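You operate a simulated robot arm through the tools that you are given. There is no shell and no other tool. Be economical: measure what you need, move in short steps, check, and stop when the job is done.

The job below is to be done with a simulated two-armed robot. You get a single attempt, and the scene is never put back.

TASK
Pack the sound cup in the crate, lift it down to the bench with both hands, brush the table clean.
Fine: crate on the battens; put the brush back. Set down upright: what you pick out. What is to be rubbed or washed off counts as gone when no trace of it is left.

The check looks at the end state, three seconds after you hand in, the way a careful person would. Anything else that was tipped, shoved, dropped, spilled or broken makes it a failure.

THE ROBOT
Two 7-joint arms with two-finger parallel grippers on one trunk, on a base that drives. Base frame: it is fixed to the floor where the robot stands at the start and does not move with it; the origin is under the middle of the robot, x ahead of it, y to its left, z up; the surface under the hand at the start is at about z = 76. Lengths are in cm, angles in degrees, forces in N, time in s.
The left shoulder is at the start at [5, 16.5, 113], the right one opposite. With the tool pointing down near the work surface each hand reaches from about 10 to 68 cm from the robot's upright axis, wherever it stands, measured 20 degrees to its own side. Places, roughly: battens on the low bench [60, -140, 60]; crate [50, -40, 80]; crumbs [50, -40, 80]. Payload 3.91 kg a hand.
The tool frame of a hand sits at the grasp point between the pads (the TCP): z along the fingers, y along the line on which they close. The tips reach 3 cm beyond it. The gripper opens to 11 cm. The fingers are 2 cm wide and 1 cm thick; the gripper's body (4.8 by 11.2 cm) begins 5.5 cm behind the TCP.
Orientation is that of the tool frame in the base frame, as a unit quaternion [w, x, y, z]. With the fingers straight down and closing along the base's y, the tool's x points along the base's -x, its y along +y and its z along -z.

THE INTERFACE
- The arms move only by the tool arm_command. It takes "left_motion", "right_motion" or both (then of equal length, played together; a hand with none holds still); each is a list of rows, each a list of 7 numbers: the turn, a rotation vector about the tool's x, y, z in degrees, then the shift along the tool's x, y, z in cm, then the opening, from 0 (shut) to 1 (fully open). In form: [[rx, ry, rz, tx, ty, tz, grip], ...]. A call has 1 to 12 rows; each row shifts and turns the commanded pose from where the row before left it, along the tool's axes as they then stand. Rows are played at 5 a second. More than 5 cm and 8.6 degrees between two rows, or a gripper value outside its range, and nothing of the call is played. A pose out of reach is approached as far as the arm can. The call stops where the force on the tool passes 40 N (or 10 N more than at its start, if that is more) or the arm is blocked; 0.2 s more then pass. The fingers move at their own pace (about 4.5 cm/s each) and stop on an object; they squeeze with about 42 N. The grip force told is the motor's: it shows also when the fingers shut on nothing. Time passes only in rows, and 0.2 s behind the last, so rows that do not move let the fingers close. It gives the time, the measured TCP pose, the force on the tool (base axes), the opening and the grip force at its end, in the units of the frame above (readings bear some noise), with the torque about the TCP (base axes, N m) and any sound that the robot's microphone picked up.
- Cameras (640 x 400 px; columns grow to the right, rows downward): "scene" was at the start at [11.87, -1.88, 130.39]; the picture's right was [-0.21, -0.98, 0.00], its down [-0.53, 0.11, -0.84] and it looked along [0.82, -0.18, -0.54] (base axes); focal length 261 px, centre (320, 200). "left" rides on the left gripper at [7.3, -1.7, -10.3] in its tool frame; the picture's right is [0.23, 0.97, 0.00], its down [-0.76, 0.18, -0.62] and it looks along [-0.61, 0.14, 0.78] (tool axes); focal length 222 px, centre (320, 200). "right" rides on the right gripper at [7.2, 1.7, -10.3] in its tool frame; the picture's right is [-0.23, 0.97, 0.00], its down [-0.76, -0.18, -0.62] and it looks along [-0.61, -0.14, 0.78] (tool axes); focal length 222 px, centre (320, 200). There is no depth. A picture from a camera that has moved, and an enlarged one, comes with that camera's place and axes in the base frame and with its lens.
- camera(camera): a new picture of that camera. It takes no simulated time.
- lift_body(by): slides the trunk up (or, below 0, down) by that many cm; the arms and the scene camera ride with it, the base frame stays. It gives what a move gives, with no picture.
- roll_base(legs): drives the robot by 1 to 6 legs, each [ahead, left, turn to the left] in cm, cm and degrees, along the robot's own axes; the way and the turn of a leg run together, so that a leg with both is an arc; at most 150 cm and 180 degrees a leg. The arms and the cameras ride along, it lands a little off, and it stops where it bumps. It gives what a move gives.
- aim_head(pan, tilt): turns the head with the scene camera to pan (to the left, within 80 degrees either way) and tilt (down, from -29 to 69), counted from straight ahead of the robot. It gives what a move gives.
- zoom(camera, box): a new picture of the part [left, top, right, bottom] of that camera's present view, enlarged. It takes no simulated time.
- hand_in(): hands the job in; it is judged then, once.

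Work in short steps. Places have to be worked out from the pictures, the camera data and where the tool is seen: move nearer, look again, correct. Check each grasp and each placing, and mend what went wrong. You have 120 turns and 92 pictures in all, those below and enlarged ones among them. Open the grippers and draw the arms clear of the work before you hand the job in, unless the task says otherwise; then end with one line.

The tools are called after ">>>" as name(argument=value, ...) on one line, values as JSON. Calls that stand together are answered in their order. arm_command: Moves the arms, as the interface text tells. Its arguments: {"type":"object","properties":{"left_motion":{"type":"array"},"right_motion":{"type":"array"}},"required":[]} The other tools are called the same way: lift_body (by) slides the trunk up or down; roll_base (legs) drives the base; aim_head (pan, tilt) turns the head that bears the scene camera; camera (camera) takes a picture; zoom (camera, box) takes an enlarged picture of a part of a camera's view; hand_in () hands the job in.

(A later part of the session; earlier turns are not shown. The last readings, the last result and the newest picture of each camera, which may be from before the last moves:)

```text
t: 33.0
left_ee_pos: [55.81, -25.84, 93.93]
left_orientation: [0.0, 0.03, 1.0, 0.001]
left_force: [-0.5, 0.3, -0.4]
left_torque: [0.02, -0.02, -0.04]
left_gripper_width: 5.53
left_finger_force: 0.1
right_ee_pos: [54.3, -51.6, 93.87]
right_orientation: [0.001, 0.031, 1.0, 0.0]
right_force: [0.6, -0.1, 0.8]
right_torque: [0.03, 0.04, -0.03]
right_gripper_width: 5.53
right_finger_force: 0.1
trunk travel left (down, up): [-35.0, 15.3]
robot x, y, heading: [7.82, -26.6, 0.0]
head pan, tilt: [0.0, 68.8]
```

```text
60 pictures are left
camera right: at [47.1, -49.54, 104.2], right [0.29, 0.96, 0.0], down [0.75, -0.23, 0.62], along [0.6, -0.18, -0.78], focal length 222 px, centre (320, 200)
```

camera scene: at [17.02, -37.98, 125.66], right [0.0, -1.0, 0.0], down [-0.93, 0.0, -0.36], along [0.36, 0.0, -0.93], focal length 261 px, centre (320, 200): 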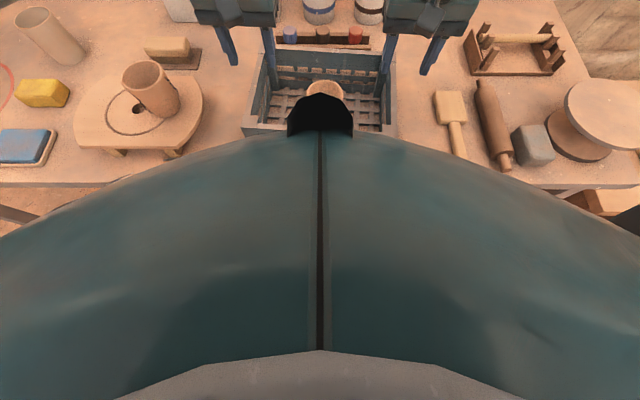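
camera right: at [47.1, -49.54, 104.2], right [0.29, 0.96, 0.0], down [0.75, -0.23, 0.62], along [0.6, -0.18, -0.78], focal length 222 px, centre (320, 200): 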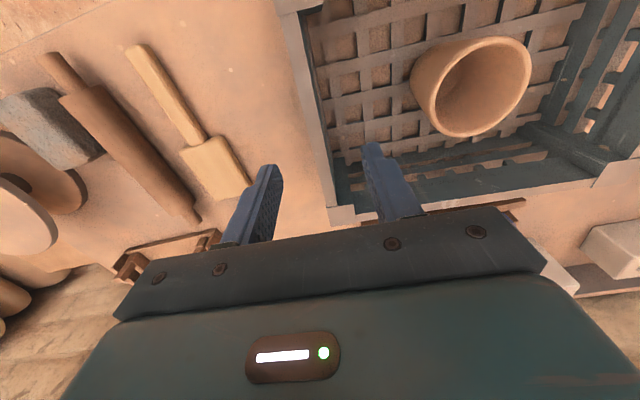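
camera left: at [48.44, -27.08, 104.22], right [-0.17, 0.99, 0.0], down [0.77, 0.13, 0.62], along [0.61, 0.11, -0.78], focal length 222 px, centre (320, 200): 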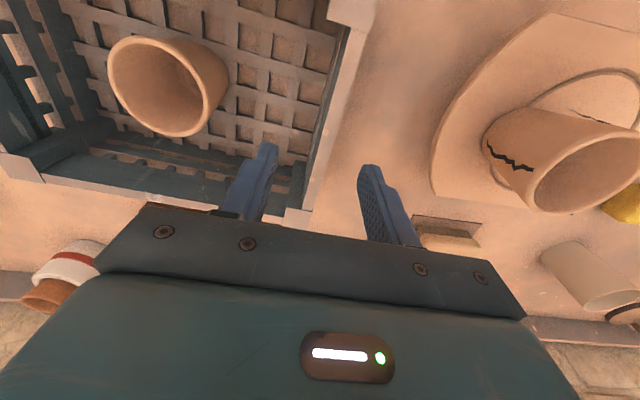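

Both walls pass between the finger pairs. I lower both hands to z≈84.8.

>>> arm_command(left_motion=[[0, 0, 0, 0, 0, 3, 0.5], [0, 0, 0, 0, 0, 3, 0.5], [0, 0, 0, 0, 0, 2, 0.5], [0, 0, 0, 0, 0, 1.1, 0.5]], right_motion=[[0, 0, 0, 0, 0, 3, 0.5], [0, 0, 0, 0, 0, 3, 0.5], [0, 0, 0, 0, 0, 2, 0.5], [0, 0, 0, 0, 0, 1.1, 0.5]])

>>> camera(camera="left")

>>> camera(camera="right")

```text
t: 34.0
left_ee_pos: [56.02, -25.7, 84.83]
left_orientation: [0.0, 0.03, 1.0, 0.0]
left_force: [0.1, -0.4, 0.6]
left_torque: [0.0, 0.0, -0.01]
left_gripper_width: 5.49
left_finger_force: 0.0
right_ee_pos: [54.46, -51.41, 84.87]
right_orientation: [0.001, 0.031, 1.0, 0.001]
right_force: [0.0, 0.3, -0.3]
right_torque: [0.03, 0.0, 0.0]
right_gripper_width: 5.5
right_finger_force: 0.0
trunk travel left (down, up): [-35.0, 15.3]
robot x, y, heading: [8.09, -26.33, -0.3]
head pan, tilt: [0.0, 68.8]
```

```text
59 pictures are left
camera left: at [48.57, -27.04, 95.18], right [-0.17, 0.99, 0.0], down [0.77, 0.13, 0.62], along [0.61, 0.11, -0.78], focal length 222 px, centre (320, 200)
```

left: 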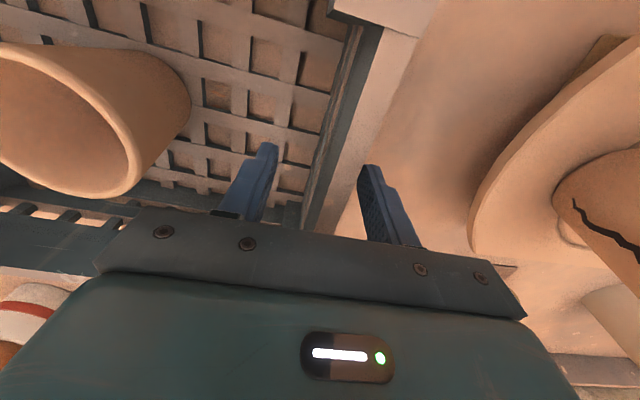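

```text
58 pictures are left
camera right: at [47.21, -49.32, 95.2], right [0.29, 0.96, 0.0], down [0.75, -0.22, 0.62], along [0.6, -0.18, -0.78], focal length 222 px, centre (320, 200)
```

right: 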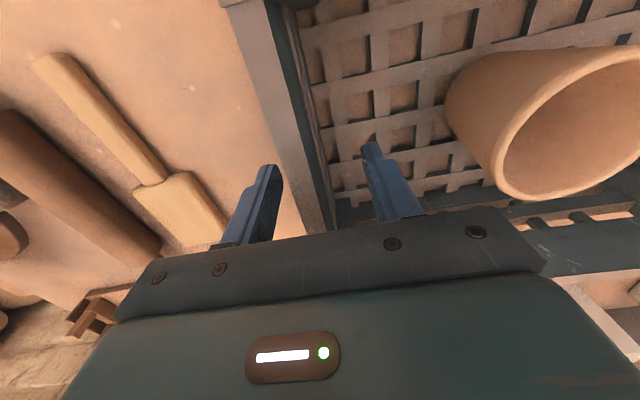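

Both walls are between the fingers. I close both grippers together.

>>> arm_command(left_motion=[[0, 0, 0, 0, 0, 0, 0.2], [0, 0, 0, 0, 0, 0, 0], [0, 0, 0, 0, 0, 0, 0], [0, 0, 0, 0, 0, 0, 0], [0, 0, 0, 0, 0, 0, 0]], right_motion=[[0, 0, 0, 0, 0, 0, 0.2], [0, 0, 0, 0, 0, 0, 0], [0, 0, 0, 0, 0, 0, 0], [0, 0, 0, 0, 0, 0, 0], [0, 0, 0, 0, 0, 0, 0]])

```text
t: 35.0
left_ee_pos: [55.97, -25.3, 84.89]
left_orientation: [-0.002, 0.028, 1.0, 0.006]
left_force: [-3.6, 7.6, 4.1]
left_torque: [-1.81, -0.39, -0.77]
left_gripper_width: 1.24
left_finger_force: 41.7
right_ee_pos: [54.46, -51.89, 84.8]
right_orientation: [0.0, 0.036, 0.999, -0.004]
right_force: [1.3, -5.9, 3.5]
right_torque: [1.82, 0.66, -0.56]
right_gripper_width: 1.23
right_finger_force: 42.4
trunk travel left (down, up): [-35.0, 15.3]
robot x, y, heading: [7.8, -26.42, -0.3]
head pan, tilt: [0.0, 68.8]
stopped in row 5 (left hand): the force on the tool passed its limit at 42 N (the readings are from after the stop); the commanded pose is now the measured one
```

Both hands grip the 1.24 cm walls. I lift a little with the trunk so that both hands rise equally.

>>> lift_body(by=4)

>>> aim_head(pan=-15, tilt=50)

>>> camera(camera="scene")

```text
t: 35.8
left_ee_pos: [56.17, -25.26, 88.68]
left_orientation: [-0.002, 0.028, 1.0, 0.007]
left_force: [-5.7, 6.4, -1.3]
left_torque: [-1.98, -0.41, -0.81]
left_gripper_width: 1.25
left_finger_force: 41.8
right_ee_pos: [54.46, -51.91, 88.84]
right_orientation: [0.0, 0.035, 0.999, -0.004]
right_force: [6.2, -7.4, -4.0]
right_torque: [1.76, 0.47, -0.76]
right_gripper_width: 1.23
right_finger_force: 41.7
trunk travel left (down, up): [-39.0, 11.3]
robot x, y, heading: [8.56, -26.22, 0.0]
head pan, tilt: [0.0, 68.8]
```

```text
t: 36.6
left_ee_pos: [56.14, -25.17, 88.81]
left_orientation: [-0.002, 0.026, 1.0, 0.008]
left_force: [-5.5, 8.4, -2.3]
left_torque: [-1.87, 0.26, -0.86]
left_gripper_width: 1.28
left_finger_force: 41.7
right_ee_pos: [54.45, -51.88, 88.73]
right_orientation: [0.0, 0.034, 0.999, -0.003]
right_force: [6.0, -6.9, -4.3]
right_torque: [1.65, -0.24, -0.76]
right_gripper_width: 1.23
right_finger_force: 42.4
trunk travel left (down, up): [-39.0, 11.3]
robot x, y, heading: [8.44, -26.56, -0.3]
head pan, tilt: [-15.0, 50.0]
```

```text
57 pictures are left
camera scene: at [18.88, -28.53, 131.84], right [-0.26, -0.97, 0.0], down [-0.74, 0.2, -0.64], along [0.62, -0.17, -0.77], focal length 261 px, centre (320, 200)
```

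scene: 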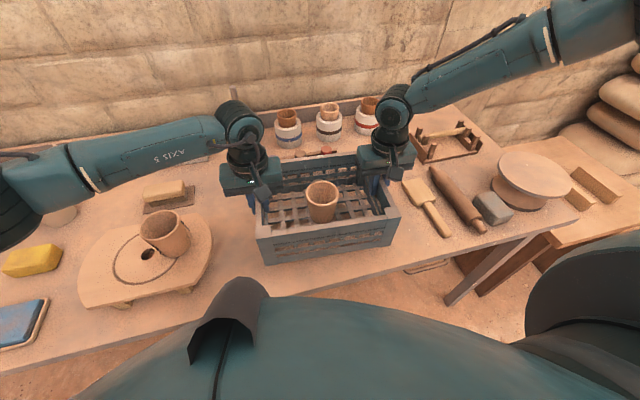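

The crate is lifted evenly with the cup upright inside; the battens are visible on the bench at right. I raise the trunk 10 cm more, back off, and drive right.

>>> lift_body(by=10)

>>> roll_base(legs=[[-35, 0, 0], [0, -50, 0]])

>>> aim_head(pan=-45, tilt=40)

>>> camera(camera="scene")

```text
t: 38.0
left_ee_pos: [56.04, -25.27, 98.79]
left_orientation: [-0.002, 0.026, 1.0, 0.008]
left_force: [-6.2, 9.8, -2.6]
left_torque: [-1.87, 0.65, -0.88]
left_gripper_width: 1.26
left_finger_force: 41.5
right_ee_pos: [54.47, -51.89, 98.79]
right_orientation: [0.001, 0.034, 0.999, -0.004]
right_force: [4.7, -9.4, -3.9]
right_torque: [1.63, -0.68, -0.76]
right_gripper_width: 1.19
right_finger_force: 41.9
trunk travel left (down, up): [-49.0, 1.3]
robot x, y, heading: [8.15, -26.7, -0.2]
head pan, tilt: [-15.0, 50.0]
```

```text
t: 44.7
left_ee_pos: [20.62, -73.98, 98.8]
left_orientation: [-0.002, 0.022, 1.0, 0.007]
left_force: [-5.2, 11.2, -2.2]
left_torque: [-1.89, 0.08, -0.86]
left_gripper_width: 1.28
left_finger_force: 41.8
right_ee_pos: [19.25, -100.7, 98.85]
right_orientation: [-0.001, 0.031, 1.0, -0.004]
right_force: [5.2, -10.9, -3.3]
right_torque: [1.69, -0.13, -0.76]
right_gripper_width: 1.2
right_finger_force: 42.3
trunk travel left (down, up): [-49.0, 1.3]
robot x, y, heading: [-27.33, -75.59, 0.5]
head pan, tilt: [-15.0, 50.0]
```

```text
t: 45.6
left_ee_pos: [20.73, -73.82, 98.82]
left_orientation: [-0.002, 0.023, 1.0, 0.007]
left_force: [-4.7, 4.4, -1.2]
left_torque: [-1.98, -0.47, -0.81]
left_gripper_width: 1.25
left_finger_force: 41.8
right_ee_pos: [19.31, -100.69, 98.73]
right_orientation: [0.001, 0.03, 1.0, -0.006]
right_force: [5.5, -5.5, -3.6]
right_torque: [1.74, 0.5, -0.64]
right_gripper_width: 1.21
right_finger_force: 41.7
trunk travel left (down, up): [-49.0, 1.3]
robot x, y, heading: [-27.26, -75.76, 0.1]
head pan, tilt: [-45.0, 40.0]
```

```text
56 pictures are left
camera scene: at [-17.92, -81.66, 143.26], right [-0.7, -0.71, 0.0], down [-0.46, 0.45, -0.77], along [0.55, -0.54, -0.64], focal length 261 px, centre (320, 200)
```

scene: 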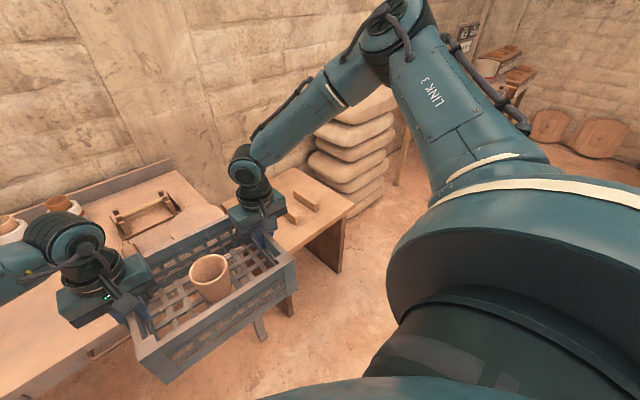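

The bench (edge x≈39) and battens near (57,-140) come into view. I drive a further 52 cm right and look ahead.

>>> roll_base(legs=[[0, -52, 0]])

>>> aim_head(pan=0, tilt=35)

>>> camera(camera="scene")

```text
t: 50.7
left_ee_pos: [20.99, -125.51, 98.82]
left_orientation: [-0.002, 0.022, 1.0, 0.007]
left_force: [-5.4, 4.7, -2.6]
left_torque: [-1.87, 0.03, -0.85]
left_gripper_width: 1.27
left_finger_force: 41.9
right_ee_pos: [19.55, -152.3, 98.68]
right_orientation: [0.0, 0.032, 0.999, -0.005]
right_force: [5.2, -5.0, -3.0]
right_torque: [1.75, -0.04, -0.71]
right_gripper_width: 1.23
right_finger_force: 41.9
trunk travel left (down, up): [-49.0, 1.3]
robot x, y, heading: [-27.09, -126.96, 0.1]
head pan, tilt: [-45.0, 40.0]
```

```text
t: 51.8
left_ee_pos: [20.99, -125.58, 98.79]
left_orientation: [-0.002, 0.023, 1.0, 0.007]
left_force: [-5.3, 5.0, -2.2]
left_torque: [-1.97, -0.36, -0.82]
left_gripper_width: 1.24
left_finger_force: 41.4
right_ee_pos: [19.59, -152.41, 98.84]
right_orientation: [0.001, 0.032, 0.999, -0.004]
right_force: [5.5, -4.7, -4.3]
right_torque: [1.76, 0.32, -0.64]
right_gripper_width: 1.18
right_finger_force: 41.8
trunk travel left (down, up): [-49.0, 1.3]
robot x, y, heading: [-27.05, -127.46, 0.0]
head pan, tilt: [0.0, 35.0]
```

```text
55 pictures are left
camera scene: at [-14.84, -127.16, 144.02], right [0.01, -1.0, 0.0], down [-0.57, 0.0, -0.82], along [0.82, 0.0, -0.57], focal length 261 px, centre (320, 200)
```

scene: 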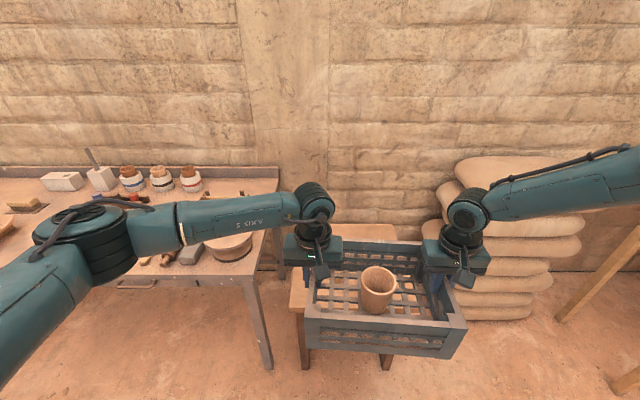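

The crate hides the battens. I back off 40 cm so the camera can look over the crate at them.

>>> roll_base(legs=[[-40, 0, 0]])

>>> camera(camera="scene")

>>> zoom(camera="scene", box=[260, 180, 460, 305])

```text
t: 54.3
left_ee_pos: [-19.93, -125.7, 98.77]
left_orientation: [-0.001, 0.022, 1.0, 0.007]
left_force: [-5.6, 4.8, -1.7]
left_torque: [-1.85, 0.61, -0.88]
left_gripper_width: 1.27
left_finger_force: 41.7
right_ee_pos: [-21.2, -152.48, 98.81]
right_orientation: [0.0, 0.03, 1.0, -0.004]
right_force: [4.5, -5.2, -3.0]
right_torque: [1.69, -0.58, -0.68]
right_gripper_width: 1.21
right_finger_force: 42.5
trunk travel left (down, up): [-49.0, 1.3]
robot x, y, heading: [-67.44, -127.28, 0.7]
head pan, tilt: [0.0, 35.0]
```

```text
54 pictures are left
camera scene: at [-55.74, -127.41, 144.02], right [0.01, -1.0, 0.0], down [-0.57, 0.0, -0.82], along [0.82, 0.01, -0.57], focal length 261 px, centre (320, 200)
```

scene: 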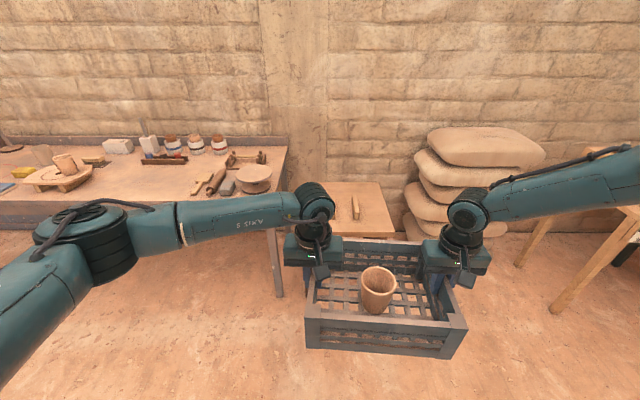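

```text
3.20 times, centred on (360, 242) of scene
camera zoom: at [-55.74, -127.41, 144.02], right [0.01, -1.0, 0.0], down [-0.57, 0.0, -0.82], along [0.82, 0.01, -0.57], focal length 836 px, centre (192, 64)
```

zoom: 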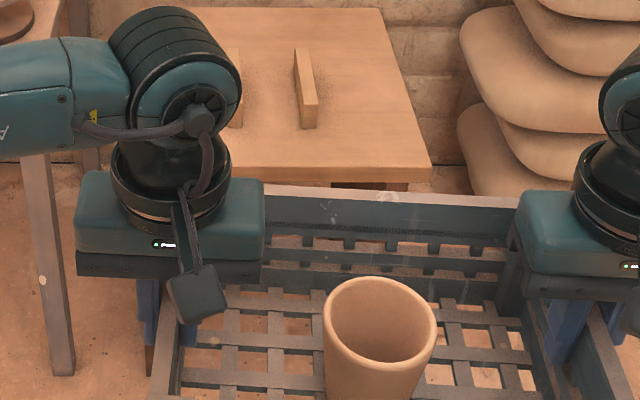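

Battens run along x at y≈-132.8 and -144.6, x≈47–66; centre ≈(56.5,-138.7). The left elbow would come close to the whirler (≈(51,-95), top z≈84) if I set down facing straight, so I'll approach turned 25° to the left and counter-turn the crate in the hands. I first turn the crate 12° clockwise in the air.

>>> arm_command(left_motion=[[0, 0, 2, -0.468, 0, 0, 0], [0, 0, 2, -0.468, 0, 0, 0], [0, 0, 2, -0.468, 0, 0, 0], [0, 0, 2, -0.468, 0, 0, 0], [0, 0, 2, -0.468, 0, 0, 0], [0, 0, 2, -0.468, 0, 0, 0]], right_motion=[[0, 0, 2, 0.468, 0, 0, 0], [0, 0, 2, 0.468, 0, 0, 0], [0, 0, 2, 0.468, 0, 0, 0], [0, 0, 2, 0.468, 0, 0, 0], [0, 0, 2, 0.468, 0, 0, 0], [0, 0, 2, 0.468, 0, 0, 0]])

>>> camera(camera="scene")

```text
t: 55.7
left_ee_pos: [-17.12, -126.17, 98.82]
left_orientation: [-0.003, 0.127, 0.992, 0.006]
left_force: [-6.0, -4.8, -0.3]
left_torque: [-2.08, -0.66, -0.74]
left_gripper_width: 1.24
left_finger_force: 42.1
right_ee_pos: [-24.1, -152.01, 98.81]
right_orientation: [0.0, 0.135, 0.991, -0.003]
right_force: [5.7, 4.1, -4.4]
right_torque: [1.44, 0.84, -0.64]
right_gripper_width: 1.18
right_finger_force: 42.3
trunk travel left (down, up): [-49.0, 1.3]
robot x, y, heading: [-67.72, -127.45, 0.3]
head pan, tilt: [0.0, 35.0]
```

```text
52 pictures are left
camera scene: at [-55.69, -127.41, 144.02], right [0.01, -1.0, 0.0], down [-0.57, 0.0, -0.82], along [0.82, 0.01, -0.57], focal length 261 px, centre (320, 200)
```

scene: 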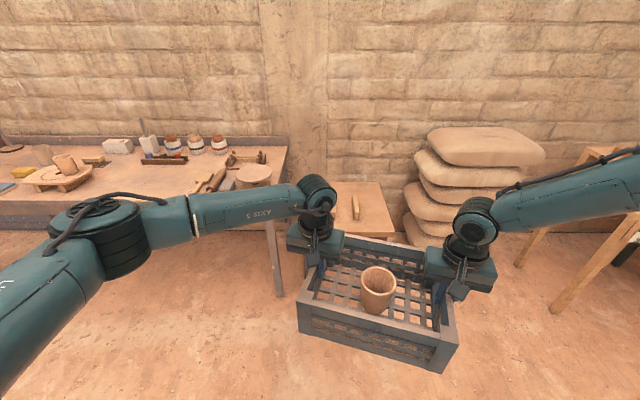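

It works smoothly. I turn another 12°.

>>> arm_command(left_motion=[[0, 0, 2, -0.468, 0, 0, 0], [0, 0, 2, -0.468, 0, 0, 0], [0, 0, 2, -0.468, 0, 0, 0], [0, 0, 2, -0.468, 0, 0, 0], [0, 0, 2, -0.468, 0, 0, 0], [0, 0, 2, -0.468, 0, 0, 0]], right_motion=[[0, 0, 2, 0.468, 0, 0, 0], [0, 0, 2, 0.468, 0, 0, 0], [0, 0, 2, 0.468, 0, 0, 0], [0, 0, 2, 0.468, 0, 0, 0], [0, 0, 2, 0.468, 0, 0, 0], [0, 0, 2, 0.468, 0, 0, 0]])

```text
t: 57.1
left_ee_pos: [-14.43, -127.09, 98.71]
left_orientation: [-0.004, 0.23, 0.973, 0.005]
left_force: [-10.9, -9.7, 0.4]
left_torque: [-2.11, -0.21, -0.76]
left_gripper_width: 1.26
left_finger_force: 42.3
right_ee_pos: [-26.57, -151.05, 98.73]
right_orientation: [0.003, 0.238, 0.971, -0.004]
right_force: [10.0, 9.5, -5.9]
right_torque: [1.35, 0.63, -0.7]
right_gripper_width: 1.18
right_finger_force: 42.3
trunk travel left (down, up): [-49.0, 1.3]
robot x, y, heading: [-67.55, -127.32, 0.7]
head pan, tilt: [0.0, 35.0]
```

Crate is turned to -27°; internal forces are fine. Now I turn the robot 25° left, shift right, and approach partway.

>>> roll_base(legs=[[0, 0, 25], [0, -50, 0], [35, 0, 0]])

>>> aim_head(pan=-10, tilt=38)

>>> camera(camera="scene")

```text
t: 65.1
left_ee_pos: [32.89, -135.07, 98.7]
left_orientation: [-0.006, 0.018, 1.0, 0.004]
left_force: [-6.0, -11.2, -0.5]
left_torque: [-1.72, -0.02, -0.81]
left_gripper_width: 1.21
left_finger_force: 42.4
right_ee_pos: [31.72, -161.9, 98.68]
right_orientation: [0.002, 0.027, 1.0, -0.003]
right_force: [6.0, 11.2, -5.6]
right_torque: [1.06, 0.04, -0.61]
right_gripper_width: 1.21
right_finger_force: 42.3
trunk travel left (down, up): [-49.0, 1.3]
robot x, y, heading: [-15.54, -157.45, 24.7]
head pan, tilt: [0.0, 35.0]
```

```text
t: 65.8
left_ee_pos: [32.91, -135.22, 98.67]
left_orientation: [-0.006, 0.019, 1.0, 0.003]
left_force: [-5.6, 3.5, 0.0]
left_torque: [-1.76, -0.5, -0.84]
left_gripper_width: 1.25
left_finger_force: 41.4
right_ee_pos: [31.76, -161.99, 98.68]
right_orientation: [0.002, 0.028, 1.0, -0.002]
right_force: [4.6, -2.9, -4.7]
right_torque: [1.29, 0.5, -0.52]
right_gripper_width: 1.19
right_finger_force: 42.3
trunk travel left (down, up): [-49.0, 1.3]
robot x, y, heading: [-15.42, -157.87, 25.0]
head pan, tilt: [-10.0, 38.0]
```

```text
51 pictures are left
camera scene: at [-4.17, -153.97, 143.57], right [0.26, -0.97, 0.0], down [-0.6, -0.16, -0.79], along [0.76, 0.2, -0.62], focal length 261 px, centre (320, 200)
```

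scene: 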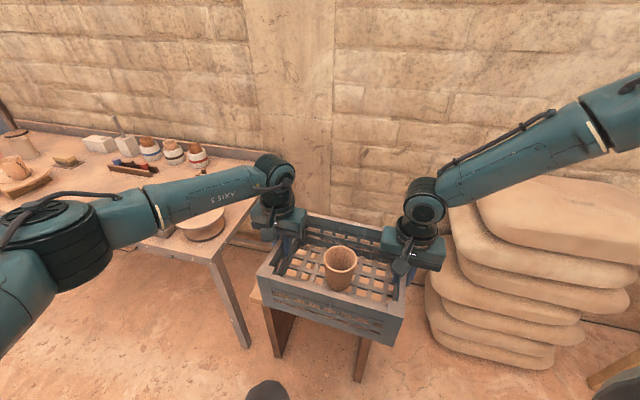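

The crate is aligned with the bench (yaw ≈-2.5°). Centre now (32.3,-148.6); I drive ahead 25.5 cm and 1 cm right to bring it over the battens.

>>> roll_base(legs=[[25.5, -1.2, 0]])

>>> camera(camera="scene")

>>> camera(camera="left")

>>> camera(camera="right")

```text
t: 67.6
left_ee_pos: [55.57, -124.61, 98.64]
left_orientation: [-0.006, 0.008, 1.0, 0.005]
left_force: [-5.7, 2.7, 0.1]
left_torque: [-1.71, 0.37, -0.9]
left_gripper_width: 1.21
left_finger_force: 41.9
right_ee_pos: [55.04, -151.17, 98.7]
right_orientation: [0.002, 0.018, 1.0, -0.004]
right_force: [6.2, -1.9, -5.6]
right_torque: [1.06, -0.34, -0.6]
right_gripper_width: 1.18
right_finger_force: 41.7
trunk travel left (down, up): [-49.0, 1.3]
robot x, y, heading: [7.92, -148.05, 25.8]
head pan, tilt: [-10.0, 38.0]
```

```text
50 pictures are left
camera scene: at [18.96, -144.04, 143.55], right [0.28, -0.96, 0.0], down [-0.59, -0.17, -0.79], along [0.76, 0.22, -0.62], focal length 261 px, centre (320, 200)
```

scene: 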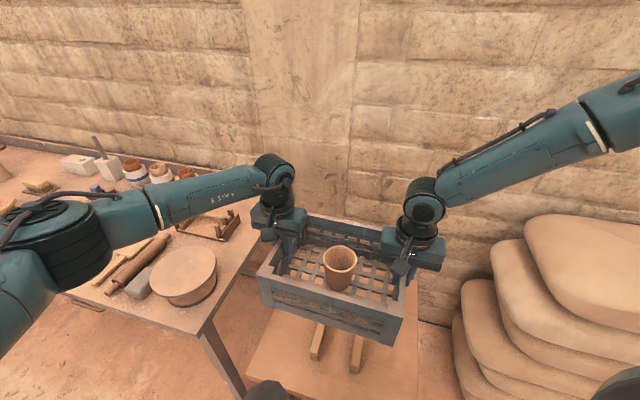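

```text
49 pictures are left
camera left: at [48.4, -126.13, 109.02], right [-0.21, 0.98, 0.01], down [0.77, 0.16, 0.62], along [0.6, 0.14, -0.79], focal length 222 px, centre (320, 200)
```

left: 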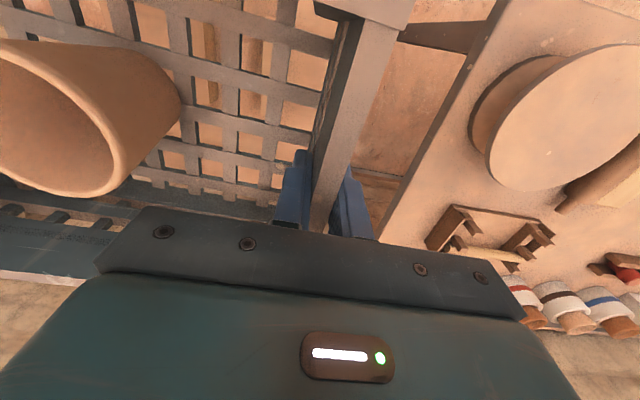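

```text
48 pictures are left
camera right: at [47.75, -149.31, 109.01], right [0.26, 0.97, -0.01], down [0.75, -0.2, 0.63], along [0.6, -0.17, -0.78], focal length 222 px, centre (320, 200)
```

right: 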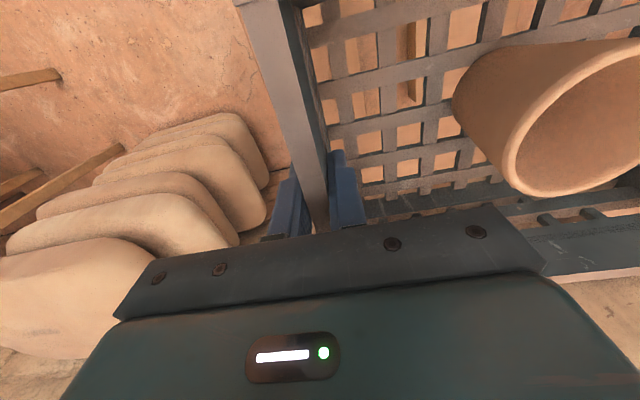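

Batten near ends measure (48.7,-133.9) and (48.6,-145.6) → centre ≈(58,-139.7); crate centre is (55.3,-137.9). I correct the base, then lower the trunk only 13 cm (keeping the left elbow above the whirler) and look.

>>> roll_base(legs=[[1.6, -2.8, 0]])

>>> lift_body(by=-12)

>>> camera(camera="scene")

```text
t: 68.5
left_ee_pos: [58.25, -126.25, 98.64]
left_orientation: [-0.005, 0.009, 1.0, 0.004]
left_force: [-3.9, 3.7, -1.6]
left_torque: [-1.72, -0.34, -0.81]
left_gripper_width: 1.2
left_finger_force: 41.8
right_ee_pos: [57.71, -153.08, 98.64]
right_orientation: [0.002, 0.018, 1.0, -0.003]
right_force: [4.7, -2.5, -4.6]
right_torque: [1.21, 0.37, -0.48]
right_gripper_width: 1.21
right_finger_force: 42.0
trunk travel left (down, up): [-49.0, 1.3]
robot x, y, heading: [10.42, -149.36, 25.9]
head pan, tilt: [-10.0, 38.0]
```

```text
t: 70.0
left_ee_pos: [58.19, -126.33, 86.74]
left_orientation: [-0.006, 0.009, 1.0, 0.004]
left_force: [-3.4, 3.5, -1.0]
left_torque: [-1.76, -0.09, -0.82]
left_gripper_width: 1.23
left_finger_force: 42.1
right_ee_pos: [57.61, -153.03, 86.7]
right_orientation: [0.002, 0.017, 1.0, -0.003]
right_force: [4.1, -3.4, -4.4]
right_torque: [1.23, 0.12, -0.37]
right_gripper_width: 1.2
right_finger_force: 41.3
trunk travel left (down, up): [-37.0, 13.3]
robot x, y, heading: [10.41, -149.88, 25.9]
head pan, tilt: [-10.0, 38.0]
```

```text
47 pictures are left
camera scene: at [21.54, -145.91, 131.57], right [0.28, -0.96, 0.0], down [-0.59, -0.17, -0.79], along [0.76, 0.22, -0.62], focal length 261 px, centre (320, 200)
```

scene: 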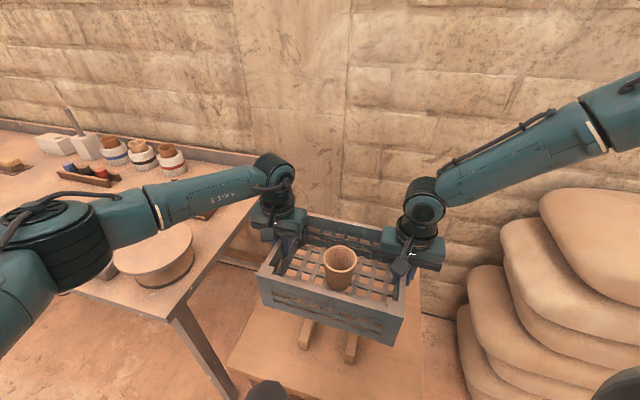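

Crate is centred over the battens at (57.9,-139.7). Now I lower with both arms in step, a few cm first.

>>> arm_command(left_motion=[[0, 0, 0, 0, 0, 1, 0], [0, 0, 0, 0, 0, 1, 0], [0, 0, 0, 0, 0, 1, 0], [0, 0, 0, 0, 0, 1, 0]], right_motion=[[0, 0, 0, 0, 0, 1, 0], [0, 0, 0, 0, 0, 1, 0], [0, 0, 0, 0, 0, 1, 0], [0, 0, 0, 0, 0, 1, 0]])

```text
t: 71.0
left_ee_pos: [58.17, -126.49, 82.8]
left_orientation: [-0.005, 0.009, 1.0, 0.002]
left_force: [-3.9, -8.0, 4.1]
left_torque: [-1.72, 0.65, -0.79]
left_gripper_width: 1.23
left_finger_force: 42.4
right_ee_pos: [57.62, -153.28, 82.88]
right_orientation: [0.003, 0.018, 1.0, -0.003]
right_force: [4.1, 9.1, -11.1]
right_torque: [-0.47, -0.66, -0.33]
right_gripper_width: 1.2
right_finger_force: 42.1
trunk travel left (down, up): [-37.0, 13.3]
robot x, y, heading: [10.38, -149.16, 26.0]
head pan, tilt: [-10.0, 38.0]
```

It follows evenly. I lower 4 cm more.

>>> arm_command(left_motion=[[0, 0, 0, 0, 0, 1, 0], [0, 0, 0, 0, 0, 1, 0], [0, 0, 0, 0, 0, 1, 0], [0, 0, 0, 0, 0, 1, 0]], right_motion=[[0, 0, 0, 0, 0, 1, 0], [0, 0, 0, 0, 0, 1, 0], [0, 0, 0, 0, 0, 1, 0], [0, 0, 0, 0, 0, 1, 0]])

>>> aim_head(pan=0, tilt=45)

>>> camera(camera="scene")

```text
t: 72.2
left_ee_pos: [58.26, -127.54, 79.36]
left_orientation: [-0.005, 0.016, 1.0, -0.009]
left_force: [-3.7, -1.5, 14.1]
left_torque: [-2.19, 0.84, -0.76]
left_gripper_width: 1.27
left_finger_force: 42.4
right_ee_pos: [57.6, -154.35, 80.47]
right_orientation: [0.001, 0.019, 1.0, -0.003]
right_force: [4.3, 1.5, -19.5]
right_torque: [-2.25, -0.78, -0.41]
right_gripper_width: 1.35
right_finger_force: 42.0
right hand out of reach, approached as far as the arm can: row 2, 3, 4
trunk travel left (down, up): [-37.0, 13.3]
robot x, y, heading: [10.41, -149.66, 25.9]
head pan, tilt: [-10.0, 38.0]
stopped in row 4 (right hand): the force on the tool passed its limit at 40 N (the readings are from after the stop); the commanded pose is now the measured one
```

```text
t: 72.9
left_ee_pos: [58.35, -127.34, 79.22]
left_orientation: [-0.004, 0.014, 1.0, -0.007]
left_force: [-4.0, -1.8, 13.4]
left_torque: [-2.2, -0.32, -0.64]
left_gripper_width: 1.32
left_finger_force: 42.5
right_ee_pos: [57.5, -154.14, 80.6]
right_orientation: [0.002, 0.018, 1.0, 0.001]
right_force: [4.8, 1.9, -19.1]
right_torque: [-2.11, 0.33, -0.34]
right_gripper_width: 1.4
right_finger_force: 42.3
trunk travel left (down, up): [-37.0, 13.3]
robot x, y, heading: [10.18, -149.77, 26.3]
head pan, tilt: [0.0, 45.0]
```

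```text
46 pictures are left
camera scene: at [20.58, -144.73, 130.54], right [0.44, -0.9, 0.0], down [-0.64, -0.31, -0.71], along [0.64, 0.31, -0.71], focal length 261 px, centre (320, 200)
```

scene: 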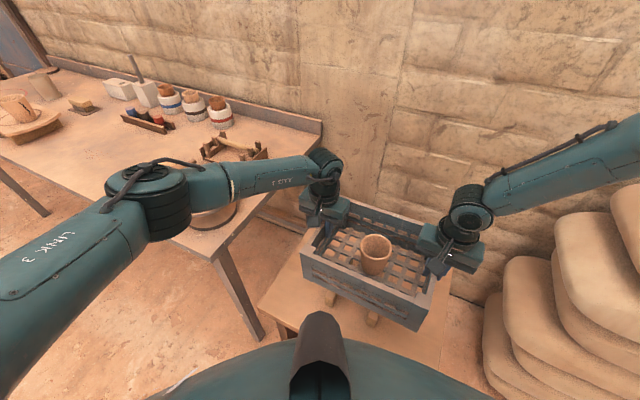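

The right hand hit its reach limit at z≈80.5, tilting the crate by about 1 cm. I level it by raising the left hand, then will lower the rest with the trunk (left elbow stays beside the whirler, ~18 cm from its axis).

>>> arm_command(left_motion=[[0, 0, 0, 0, 0, -0.65, 0], [0, 0, 0, 0, 0, -0.65, 0]])

>>> roll_base(legs=[[0.4, 0.9, 0]])

>>> camera(camera="scene")

```text
t: 73.5
left_ee_pos: [58.22, -127.26, 80.39]
left_orientation: [-0.006, 0.015, 1.0, -0.004]
left_force: [-4.4, -0.2, 0.9]
left_torque: [0.77, -1.23, -0.87]
left_gripper_width: 1.19
left_finger_force: 42.5
right_ee_pos: [57.51, -154.16, 80.76]
right_orientation: [0.003, 0.016, 1.0, 0.003]
right_force: [4.0, 2.0, -5.9]
right_torque: [-1.61, 1.22, -0.23]
right_gripper_width: 1.22
right_finger_force: 42.0
trunk travel left (down, up): [-37.0, 13.3]
robot x, y, heading: [10.14, -149.69, 26.0]
head pan, tilt: [0.0, 45.0]
```

```text
t: 74.3
left_ee_pos: [58.12, -126.2, 80.32]
left_orientation: [-0.006, 0.013, 1.0, -0.006]
left_force: [-4.7, 0.8, -5.6]
left_torque: [1.87, -0.11, -0.72]
left_gripper_width: 1.18
left_finger_force: 41.6
right_ee_pos: [57.59, -153.07, 80.64]
right_orientation: [0.003, 0.017, 1.0, 0.002]
right_force: [3.7, 0.2, -0.3]
right_torque: [-1.21, 0.03, -0.37]
right_gripper_width: 1.18
right_finger_force: 41.9
trunk travel left (down, up): [-37.0, 13.3]
robot x, y, heading: [10.58, -148.7, 26.1]
head pan, tilt: [0.0, 45.0]
```

```text
45 pictures are left
camera scene: at [20.52, -143.68, 130.54], right [0.44, -0.9, 0.0], down [-0.64, -0.31, -0.71], along [0.64, 0.31, -0.71], focal length 261 px, centre (320, 200)
```

scene: 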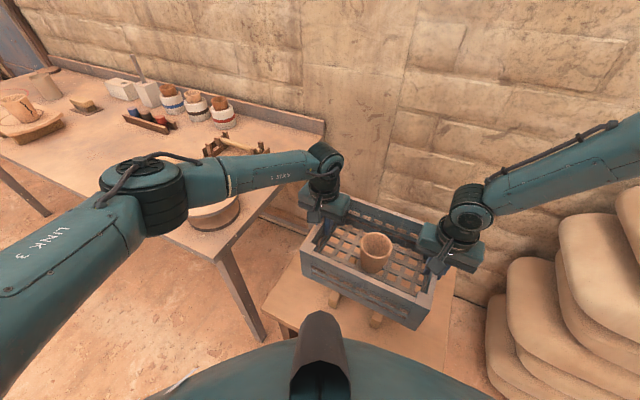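

Level again and centred at (57.9,-139.6). I lower the trunk 6 cm, then check.

>>> lift_body(by=-6)

>>> camera(camera="scene")

>>> zoom(camera="scene", box=[280, 180, 460, 340])

```text
t: 75.3
left_ee_pos: [58.14, -126.32, 74.49]
left_orientation: [-0.006, 0.014, 1.0, -0.005]
left_force: [-4.1, -2.9, -3.8]
left_torque: [1.64, -0.74, -0.71]
left_gripper_width: 1.22
left_finger_force: 41.8
right_ee_pos: [57.55, -153.08, 74.58]
right_orientation: [0.004, 0.017, 1.0, 0.002]
right_force: [3.9, 2.9, -2.6]
right_torque: [-1.47, 0.69, -0.31]
right_gripper_width: 1.21
right_finger_force: 42.1
trunk travel left (down, up): [-31.0, 19.3]
robot x, y, heading: [10.3, -148.66, 26.0]
head pan, tilt: [0.0, 45.0]
```

```text
44 pictures are left
camera scene: at [20.5, -143.73, 124.54], right [0.44, -0.9, 0.0], down [-0.64, -0.31, -0.71], along [0.64, 0.31, -0.71], focal length 261 px, centre (320, 200)
```

scene: 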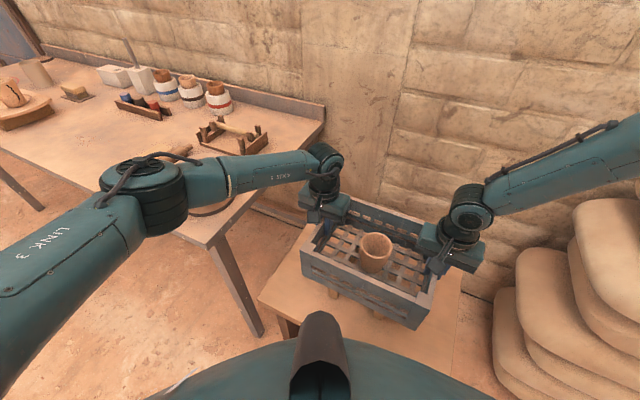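

```text
2.50 times, centred on (370, 260) of scene
camera zoom: at [20.5, -143.73, 124.54], right [0.44, -0.9, 0.0], down [-0.64, -0.31, -0.71], along [0.64, 0.31, -0.71], focal length 654 px, centre (195, 50)
```

zoom: 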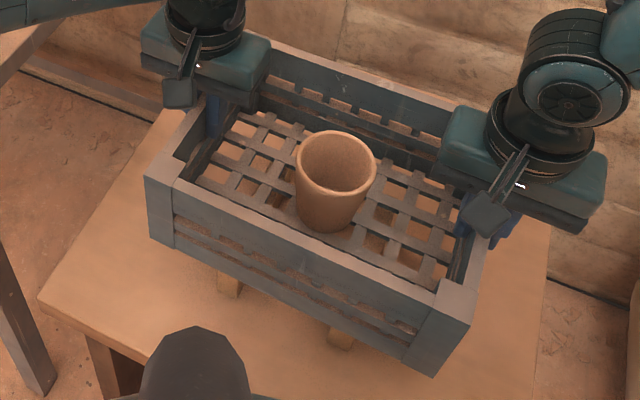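

Well centred, about 3 cm to go. I lower 2 cm.

>>> lift_body(by=-2)

>>> lift_body(by=-0.5)

```text
t: 76.0
left_ee_pos: [58.06, -126.32, 72.41]
left_orientation: [-0.006, 0.014, 1.0, -0.005]
left_force: [-4.4, -3.5, -3.4]
left_torque: [1.66, -0.29, -0.7]
left_gripper_width: 1.21
left_finger_force: 41.7
right_ee_pos: [57.58, -153.01, 72.63]
right_orientation: [0.003, 0.017, 1.0, 0.002]
right_force: [3.5, 4.6, -1.9]
right_torque: [-1.45, 0.24, -0.38]
right_gripper_width: 1.2
right_finger_force: 42.3
trunk travel left (down, up): [-29.0, 21.3]
robot x, y, heading: [10.58, -148.59, 26.0]
head pan, tilt: [0.0, 45.0]
```

```text
t: 76.5
left_ee_pos: [58.04, -126.38, 71.89]
left_orientation: [-0.006, 0.015, 1.0, -0.005]
left_force: [-3.7, -3.2, -2.8]
left_torque: [1.65, 0.04, -0.63]
left_gripper_width: 1.19
left_finger_force: 42.3
right_ee_pos: [57.64, -153.12, 72.13]
right_orientation: [0.003, 0.017, 1.0, 0.002]
right_force: [3.3, 3.7, -3.3]
right_torque: [-1.54, -0.08, -0.32]
right_gripper_width: 1.18
right_finger_force: 41.7
trunk travel left (down, up): [-28.5, 21.8]
robot x, y, heading: [10.62, -148.8, 26.1]
head pan, tilt: [0.0, 45.0]
```

No contact yet; two more half-steps, one at a time.

>>> lift_body(by=-0.4)

>>> lift_body(by=-0.3)

>>> zoom(camera="scene", box=[280, 180, 460, 340])

```text
t: 77.0
left_ee_pos: [58.11, -126.17, 71.83]
left_orientation: [-0.003, 0.013, 1.0, -0.005]
left_force: [-1.1, -1.6, 12.3]
left_torque: [1.89, 1.24, -0.54]
left_gripper_width: 1.24
left_finger_force: 42.3
right_ee_pos: [57.51, -153.18, 72.06]
right_orientation: [0.005, 0.017, 1.0, 0.001]
right_force: [7.1, -3.7, 23.3]
right_torque: [-1.23, 1.65, -0.23]
right_gripper_width: 1.2
right_finger_force: 42.1
trunk travel left (down, up): [-28.1, 22.2]
robot x, y, heading: [10.05, -148.54, 26.1]
head pan, tilt: [0.0, 45.0]
```

```text
t: 77.5
left_ee_pos: [58.02, -126.41, 71.84]
left_orientation: [-0.001, 0.014, 1.0, -0.004]
left_force: [-3.0, -0.5, 30.8]
left_torque: [1.79, -0.14, -0.69]
left_gripper_width: 1.25
left_finger_force: 41.6
right_ee_pos: [57.57, -153.18, 71.69]
right_orientation: [0.007, 0.016, 1.0, 0.002]
right_force: [7.9, -5.6, 30.0]
right_torque: [-1.65, -0.06, -0.3]
right_gripper_width: 1.17
right_finger_force: 42.1
trunk travel left (down, up): [-27.8, 22.5]
robot x, y, heading: [10.26, -148.8, 25.9]
head pan, tilt: [0.0, 45.0]
```

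```text
2.50 times, centred on (370, 260) of scene
camera zoom: at [20.08, -143.85, 121.44], right [0.44, -0.9, 0.0], down [-0.63, -0.31, -0.71], along [0.64, 0.31, -0.7], focal length 654 px, centre (195, 50)
```

zoom: 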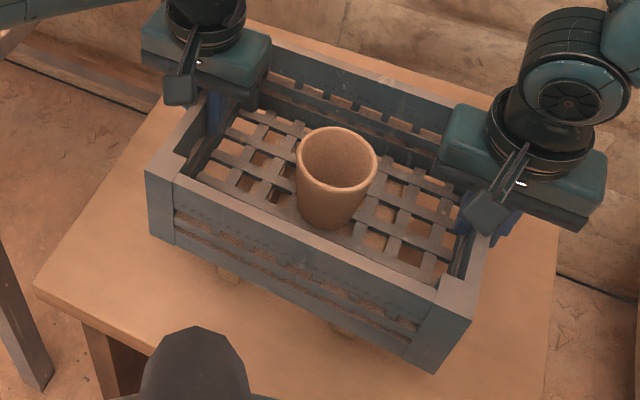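

The crate rests on the battens (30 N each hand). I relieve the load a little and open both grippers.

>>> lift_body(by=0.45)

>>> arm_command(left_motion=[[0, 0, 0, 0, 0, 0, 0.25], [0, 0, 0, 0, 0, 0, 0.4], [0, 0, 0, 0, 0, 0, 0.4], [0, 0, 0, 0, 0, 0, 0.4]], right_motion=[[0, 0, 0, 0, 0, 0, 0.25], [0, 0, 0, 0, 0, 0, 0.4], [0, 0, 0, 0, 0, 0, 0.4], [0, 0, 0, 0, 0, 0, 0.4]])

>>> camera(camera="left")

>>> camera(camera="right")

```text
t: 78.1
left_ee_pos: [58.22, -126.35, 71.75]
left_orientation: [-0.005, 0.014, 1.0, -0.006]
left_force: [0.1, -1.7, 16.7]
left_torque: [1.5, -1.31, -0.83]
left_gripper_width: 1.2
left_finger_force: 41.9
right_ee_pos: [57.4, -153.2, 71.74]
right_orientation: [0.002, 0.017, 1.0, 0.002]
right_force: [8.4, 5.1, -1.7]
right_torque: [-1.8, -0.86, -0.35]
right_gripper_width: 1.21
right_finger_force: 42.1
trunk travel left (down, up): [-28.2, 22.1]
robot x, y, heading: [10.38, -148.72, 26.0]
head pan, tilt: [0.0, 45.0]
```

```text
t: 79.1
left_ee_pos: [58.1, -126.29, 71.74]
left_orientation: [-0.007, 0.014, 1.0, -0.005]
left_force: [-1.3, 0.0, 0.3]
left_torque: [0.03, -0.01, 0.02]
left_gripper_width: 4.39
left_finger_force: 0.2
right_ee_pos: [57.53, -153.1, 71.92]
right_orientation: [0.003, 0.016, 1.0, 0.002]
right_force: [0.3, -0.2, 0.1]
right_torque: [-0.01, 0.01, 0.0]
right_gripper_width: 4.41
right_finger_force: 0.0
trunk travel left (down, up): [-28.2, 22.1]
robot x, y, heading: [10.7, -148.19, 25.8]
head pan, tilt: [0.0, 45.0]
```

```text
41 pictures are left
camera left: at [50.88, -127.7, 82.06], right [-0.2, 0.98, -0.01], down [0.77, 0.16, 0.61], along [0.6, 0.12, -0.79], focal length 222 px, centre (320, 200)
```

left: 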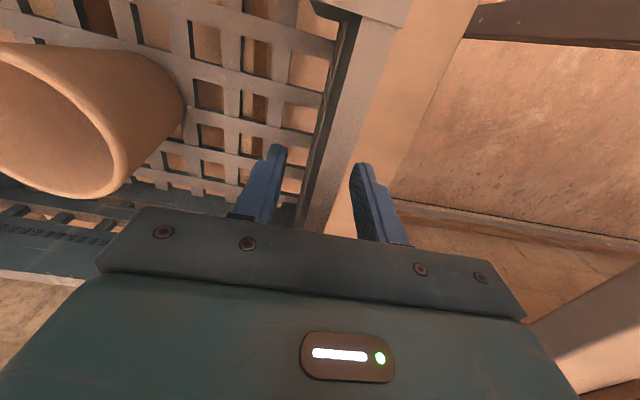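

```text
40 pictures are left
camera right: at [50.24, -151.26, 82.19], right [0.26, 0.97, 0.0], down [0.75, -0.21, 0.63], along [0.61, -0.16, -0.78], focal length 222 px, centre (320, 200)
```

right: 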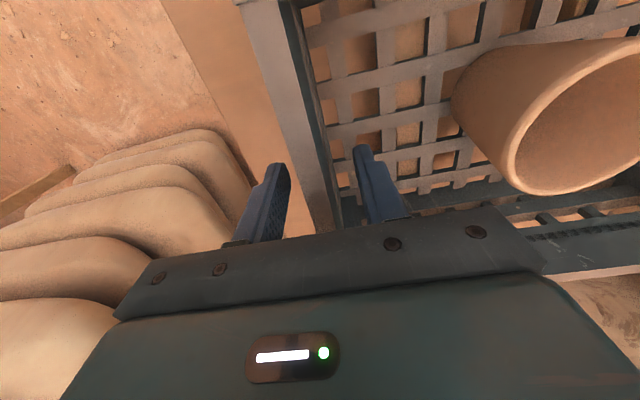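

Both grippers are free of the walls. I raise the trunk straight up and check the crate.

>>> lift_body(by=21.5)

>>> camera(camera="scene")

```text
t: 81.4
left_ee_pos: [58.11, -126.31, 93.18]
left_orientation: [-0.006, 0.013, 1.0, -0.004]
left_force: [-0.5, 0.9, 0.2]
left_torque: [0.0, -0.01, -0.01]
left_gripper_width: 4.41
left_finger_force: 0.1
right_ee_pos: [57.66, -153.14, 93.34]
right_orientation: [0.002, 0.017, 1.0, 0.002]
right_force: [0.2, 0.0, -0.5]
right_torque: [0.0, 0.01, -0.02]
right_gripper_width: 4.37
right_finger_force: 0.1
trunk travel left (down, up): [-49.7, 0.6]
robot x, y, heading: [10.19, -148.15, 25.9]
head pan, tilt: [0.0, 45.0]
```

```text
39 pictures are left
camera scene: at [20.49, -143.73, 143.29], right [0.44, -0.9, 0.0], down [-0.64, -0.31, -0.71], along [0.64, 0.31, -0.71], focal length 261 px, centre (320, 200)
```

scene: 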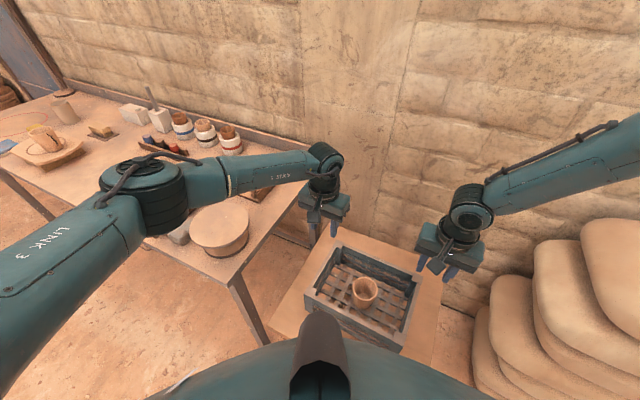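

The crate sits on the battens with the cup upright. I back off, turn straight, and drive left toward the brush (≈(74.5,-1)).

>>> roll_base(legs=[[-45, 0, 0], [0, 0, -26], [0, 100, 0], [0, 54, 0]])

>>> aim_head(pan=0, tilt=40)

>>> camera(camera="scene")

```text
t: 98.8
left_ee_pos: [25.89, -18.21, 93.19]
left_orientation: [-0.007, 0.252, 0.968, -0.004]
left_force: [0.5, 0.5, -0.3]
left_torque: [0.03, 0.01, 0.01]
left_gripper_width: 4.4
left_finger_force: 0.0
right_ee_pos: [12.91, -41.67, 93.49]
right_orientation: [0.004, 0.255, 0.967, 0.001]
right_force: [0.2, 0.4, -0.8]
right_torque: [-0.01, 0.03, 0.01]
right_gripper_width: 4.4
right_finger_force: 0.0
trunk travel left (down, up): [-49.7, 0.6]
robot x, y, heading: [-26.93, -15.76, -1.3]
head pan, tilt: [0.0, 45.0]
```

```text
t: 99.5
left_ee_pos: [25.94, -18.25, 93.17]
left_orientation: [-0.007, 0.252, 0.968, -0.003]
left_force: [0.6, -0.1, 0.2]
left_torque: [-0.01, -0.01, 0.01]
left_gripper_width: 4.4
left_finger_force: 0.0
right_ee_pos: [13.01, -41.66, 93.46]
right_orientation: [0.004, 0.255, 0.967, 0.0]
right_force: [0.6, -0.2, -0.7]
right_torque: [0.01, -0.03, 0.01]
right_gripper_width: 4.41
right_finger_force: 0.0
trunk travel left (down, up): [-49.7, 0.6]
robot x, y, heading: [-26.51, -15.74, -1.5]
head pan, tilt: [0.0, 40.0]
```

```text
38 pictures are left
camera scene: at [-15.14, -16.23, 144.02], right [-0.03, -1.0, 0.0], down [-0.64, 0.02, -0.77], along [0.77, -0.02, -0.64], focal length 261 px, centre (320, 200)
```

scene: 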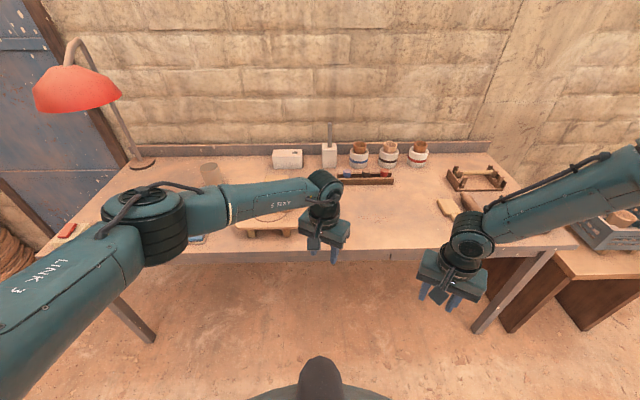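

I straighten the heading and turn the left hand toward -90° yaw so its fingers close along x (across the brush), opening the gripper and rising slightly.

>>> arm_command(left_motion=[[0, 0, 8.5, 0, 0, -1, 1], [0, 0, 8.5, 0, 0, -1, 1], [0, 0, 8.5, 0, 0, -1, 1], [0, 0, 8.5, 0, 0, -1, 1], [0, 0, 8.5, 0, 0, -1, 1], [0, 0, 8.5, 0, 0, -1, 1], [0, 0, 8.5, 0, 0, 0, 1]])

>>> roll_base(legs=[[0, 0, 1.4], [36, 4, 0]])

>>> camera(camera="scene")

>>> camera(camera="left")

```text
t: 101.1
left_ee_pos: [25.81, -18.2, 95.56]
left_orientation: [-0.006, 0.415, 0.91, -0.006]
left_force: [0.4, -0.3, -0.7]
left_torque: [0.02, 0.0, 0.0]
left_gripper_width: 11.01
left_finger_force: 0.0
left hand out of reach, approached as far as the arm can: row 3, 4, 5, 6, 7
right_ee_pos: [12.99, -41.69, 93.4]
right_orientation: [0.003, 0.255, 0.967, 0.0]
right_force: [-0.4, 0.5, 0.2]
right_torque: [0.01, 0.01, 0.03]
right_gripper_width: 4.42
right_finger_force: 0.0
trunk travel left (down, up): [-49.7, 0.6]
robot x, y, heading: [-26.89, -15.79, -1.6]
head pan, tilt: [0.0, 40.0]
```

```text
t: 103.8
left_ee_pos: [62.54, -12.51, 95.4]
left_orientation: [-0.007, 0.398, 0.917, -0.006]
left_force: [-1.0, 0.1, 0.4]
left_torque: [0.0, -0.04, 0.0]
left_gripper_width: 10.99
left_finger_force: 0.0
right_ee_pos: [50.41, -36.43, 93.42]
right_orientation: [0.003, 0.239, 0.971, 0.001]
right_force: [-0.6, 0.3, -0.3]
right_torque: [0.01, -0.03, -0.03]
right_gripper_width: 4.4
right_finger_force: 0.0
trunk travel left (down, up): [-49.7, 0.6]
robot x, y, heading: [9.86, -12.08, 0.6]
head pan, tilt: [0.0, 40.0]
```

```text
37 pictures are left
camera scene: at [21.44, -11.86, 144.01], right [0.01, -1.0, 0.0], down [-0.64, 0.0, -0.77], along [0.77, 0.01, -0.64], focal length 261 px, centre (320, 200)
```

scene: 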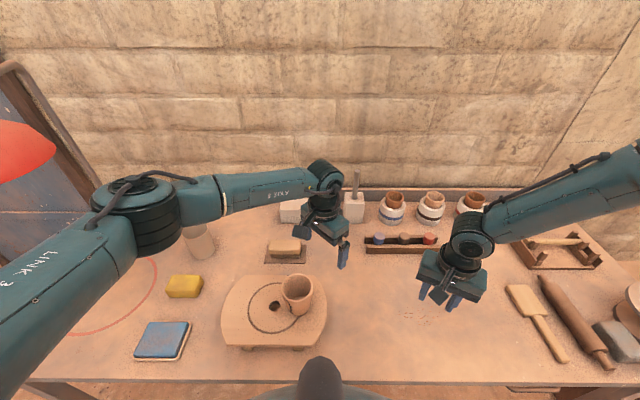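

```text
36 pictures are left
camera left: at [56.39, -8.29, 105.84], right [0.56, 0.83, -0.01], down [0.66, -0.43, 0.61], along [0.5, -0.35, -0.79], focal length 222 px, centre (320, 200)
```

left: 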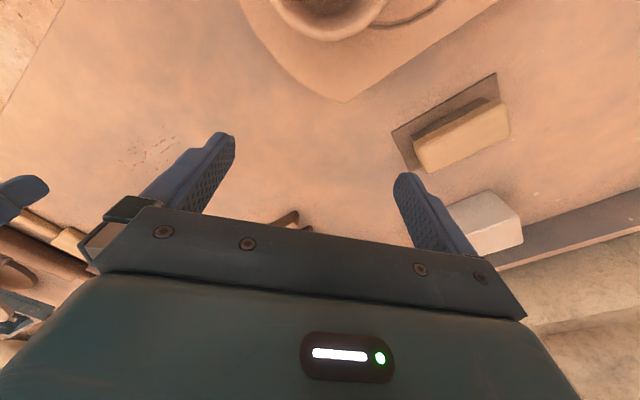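

The left hand's yaw is limited to about -49°. I look closely at the brush and the crumbs to plan the grip.

>>> zoom(camera="scene", box=[250, 215, 350, 278])

>>> zoom(camera="scene", box=[340, 250, 520, 362])

```text
6.35 times, centred on (300, 246) of scene
camera zoom: at [21.44, -11.86, 144.01], right [0.01, -1.0, 0.0], down [-0.64, 0.0, -0.77], along [0.77, 0.01, -0.64], focal length 1660 px, centre (447, -95)
```

zoom: 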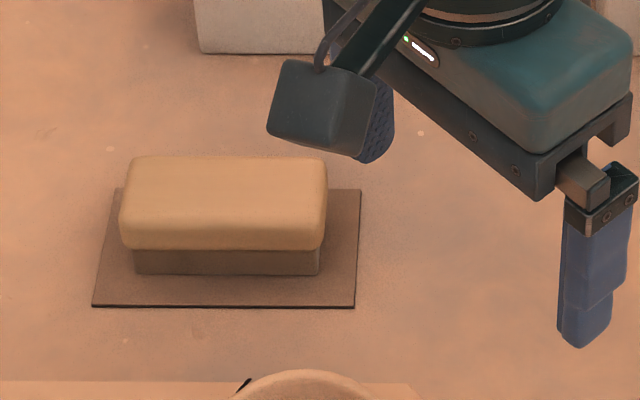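

```text
3.56 times, centred on (430, 306) of scene
camera zoom: at [21.44, -11.86, 144.01], right [0.01, -1.0, 0.0], down [-0.64, 0.0, -0.77], along [0.77, 0.01, -0.64], focal length 929 px, centre (-71, -177)
```

zoom: 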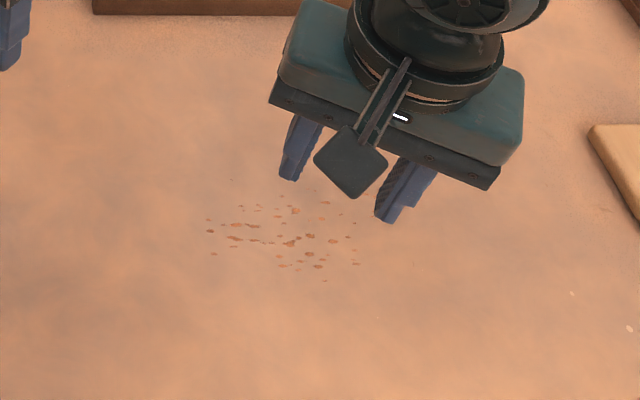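

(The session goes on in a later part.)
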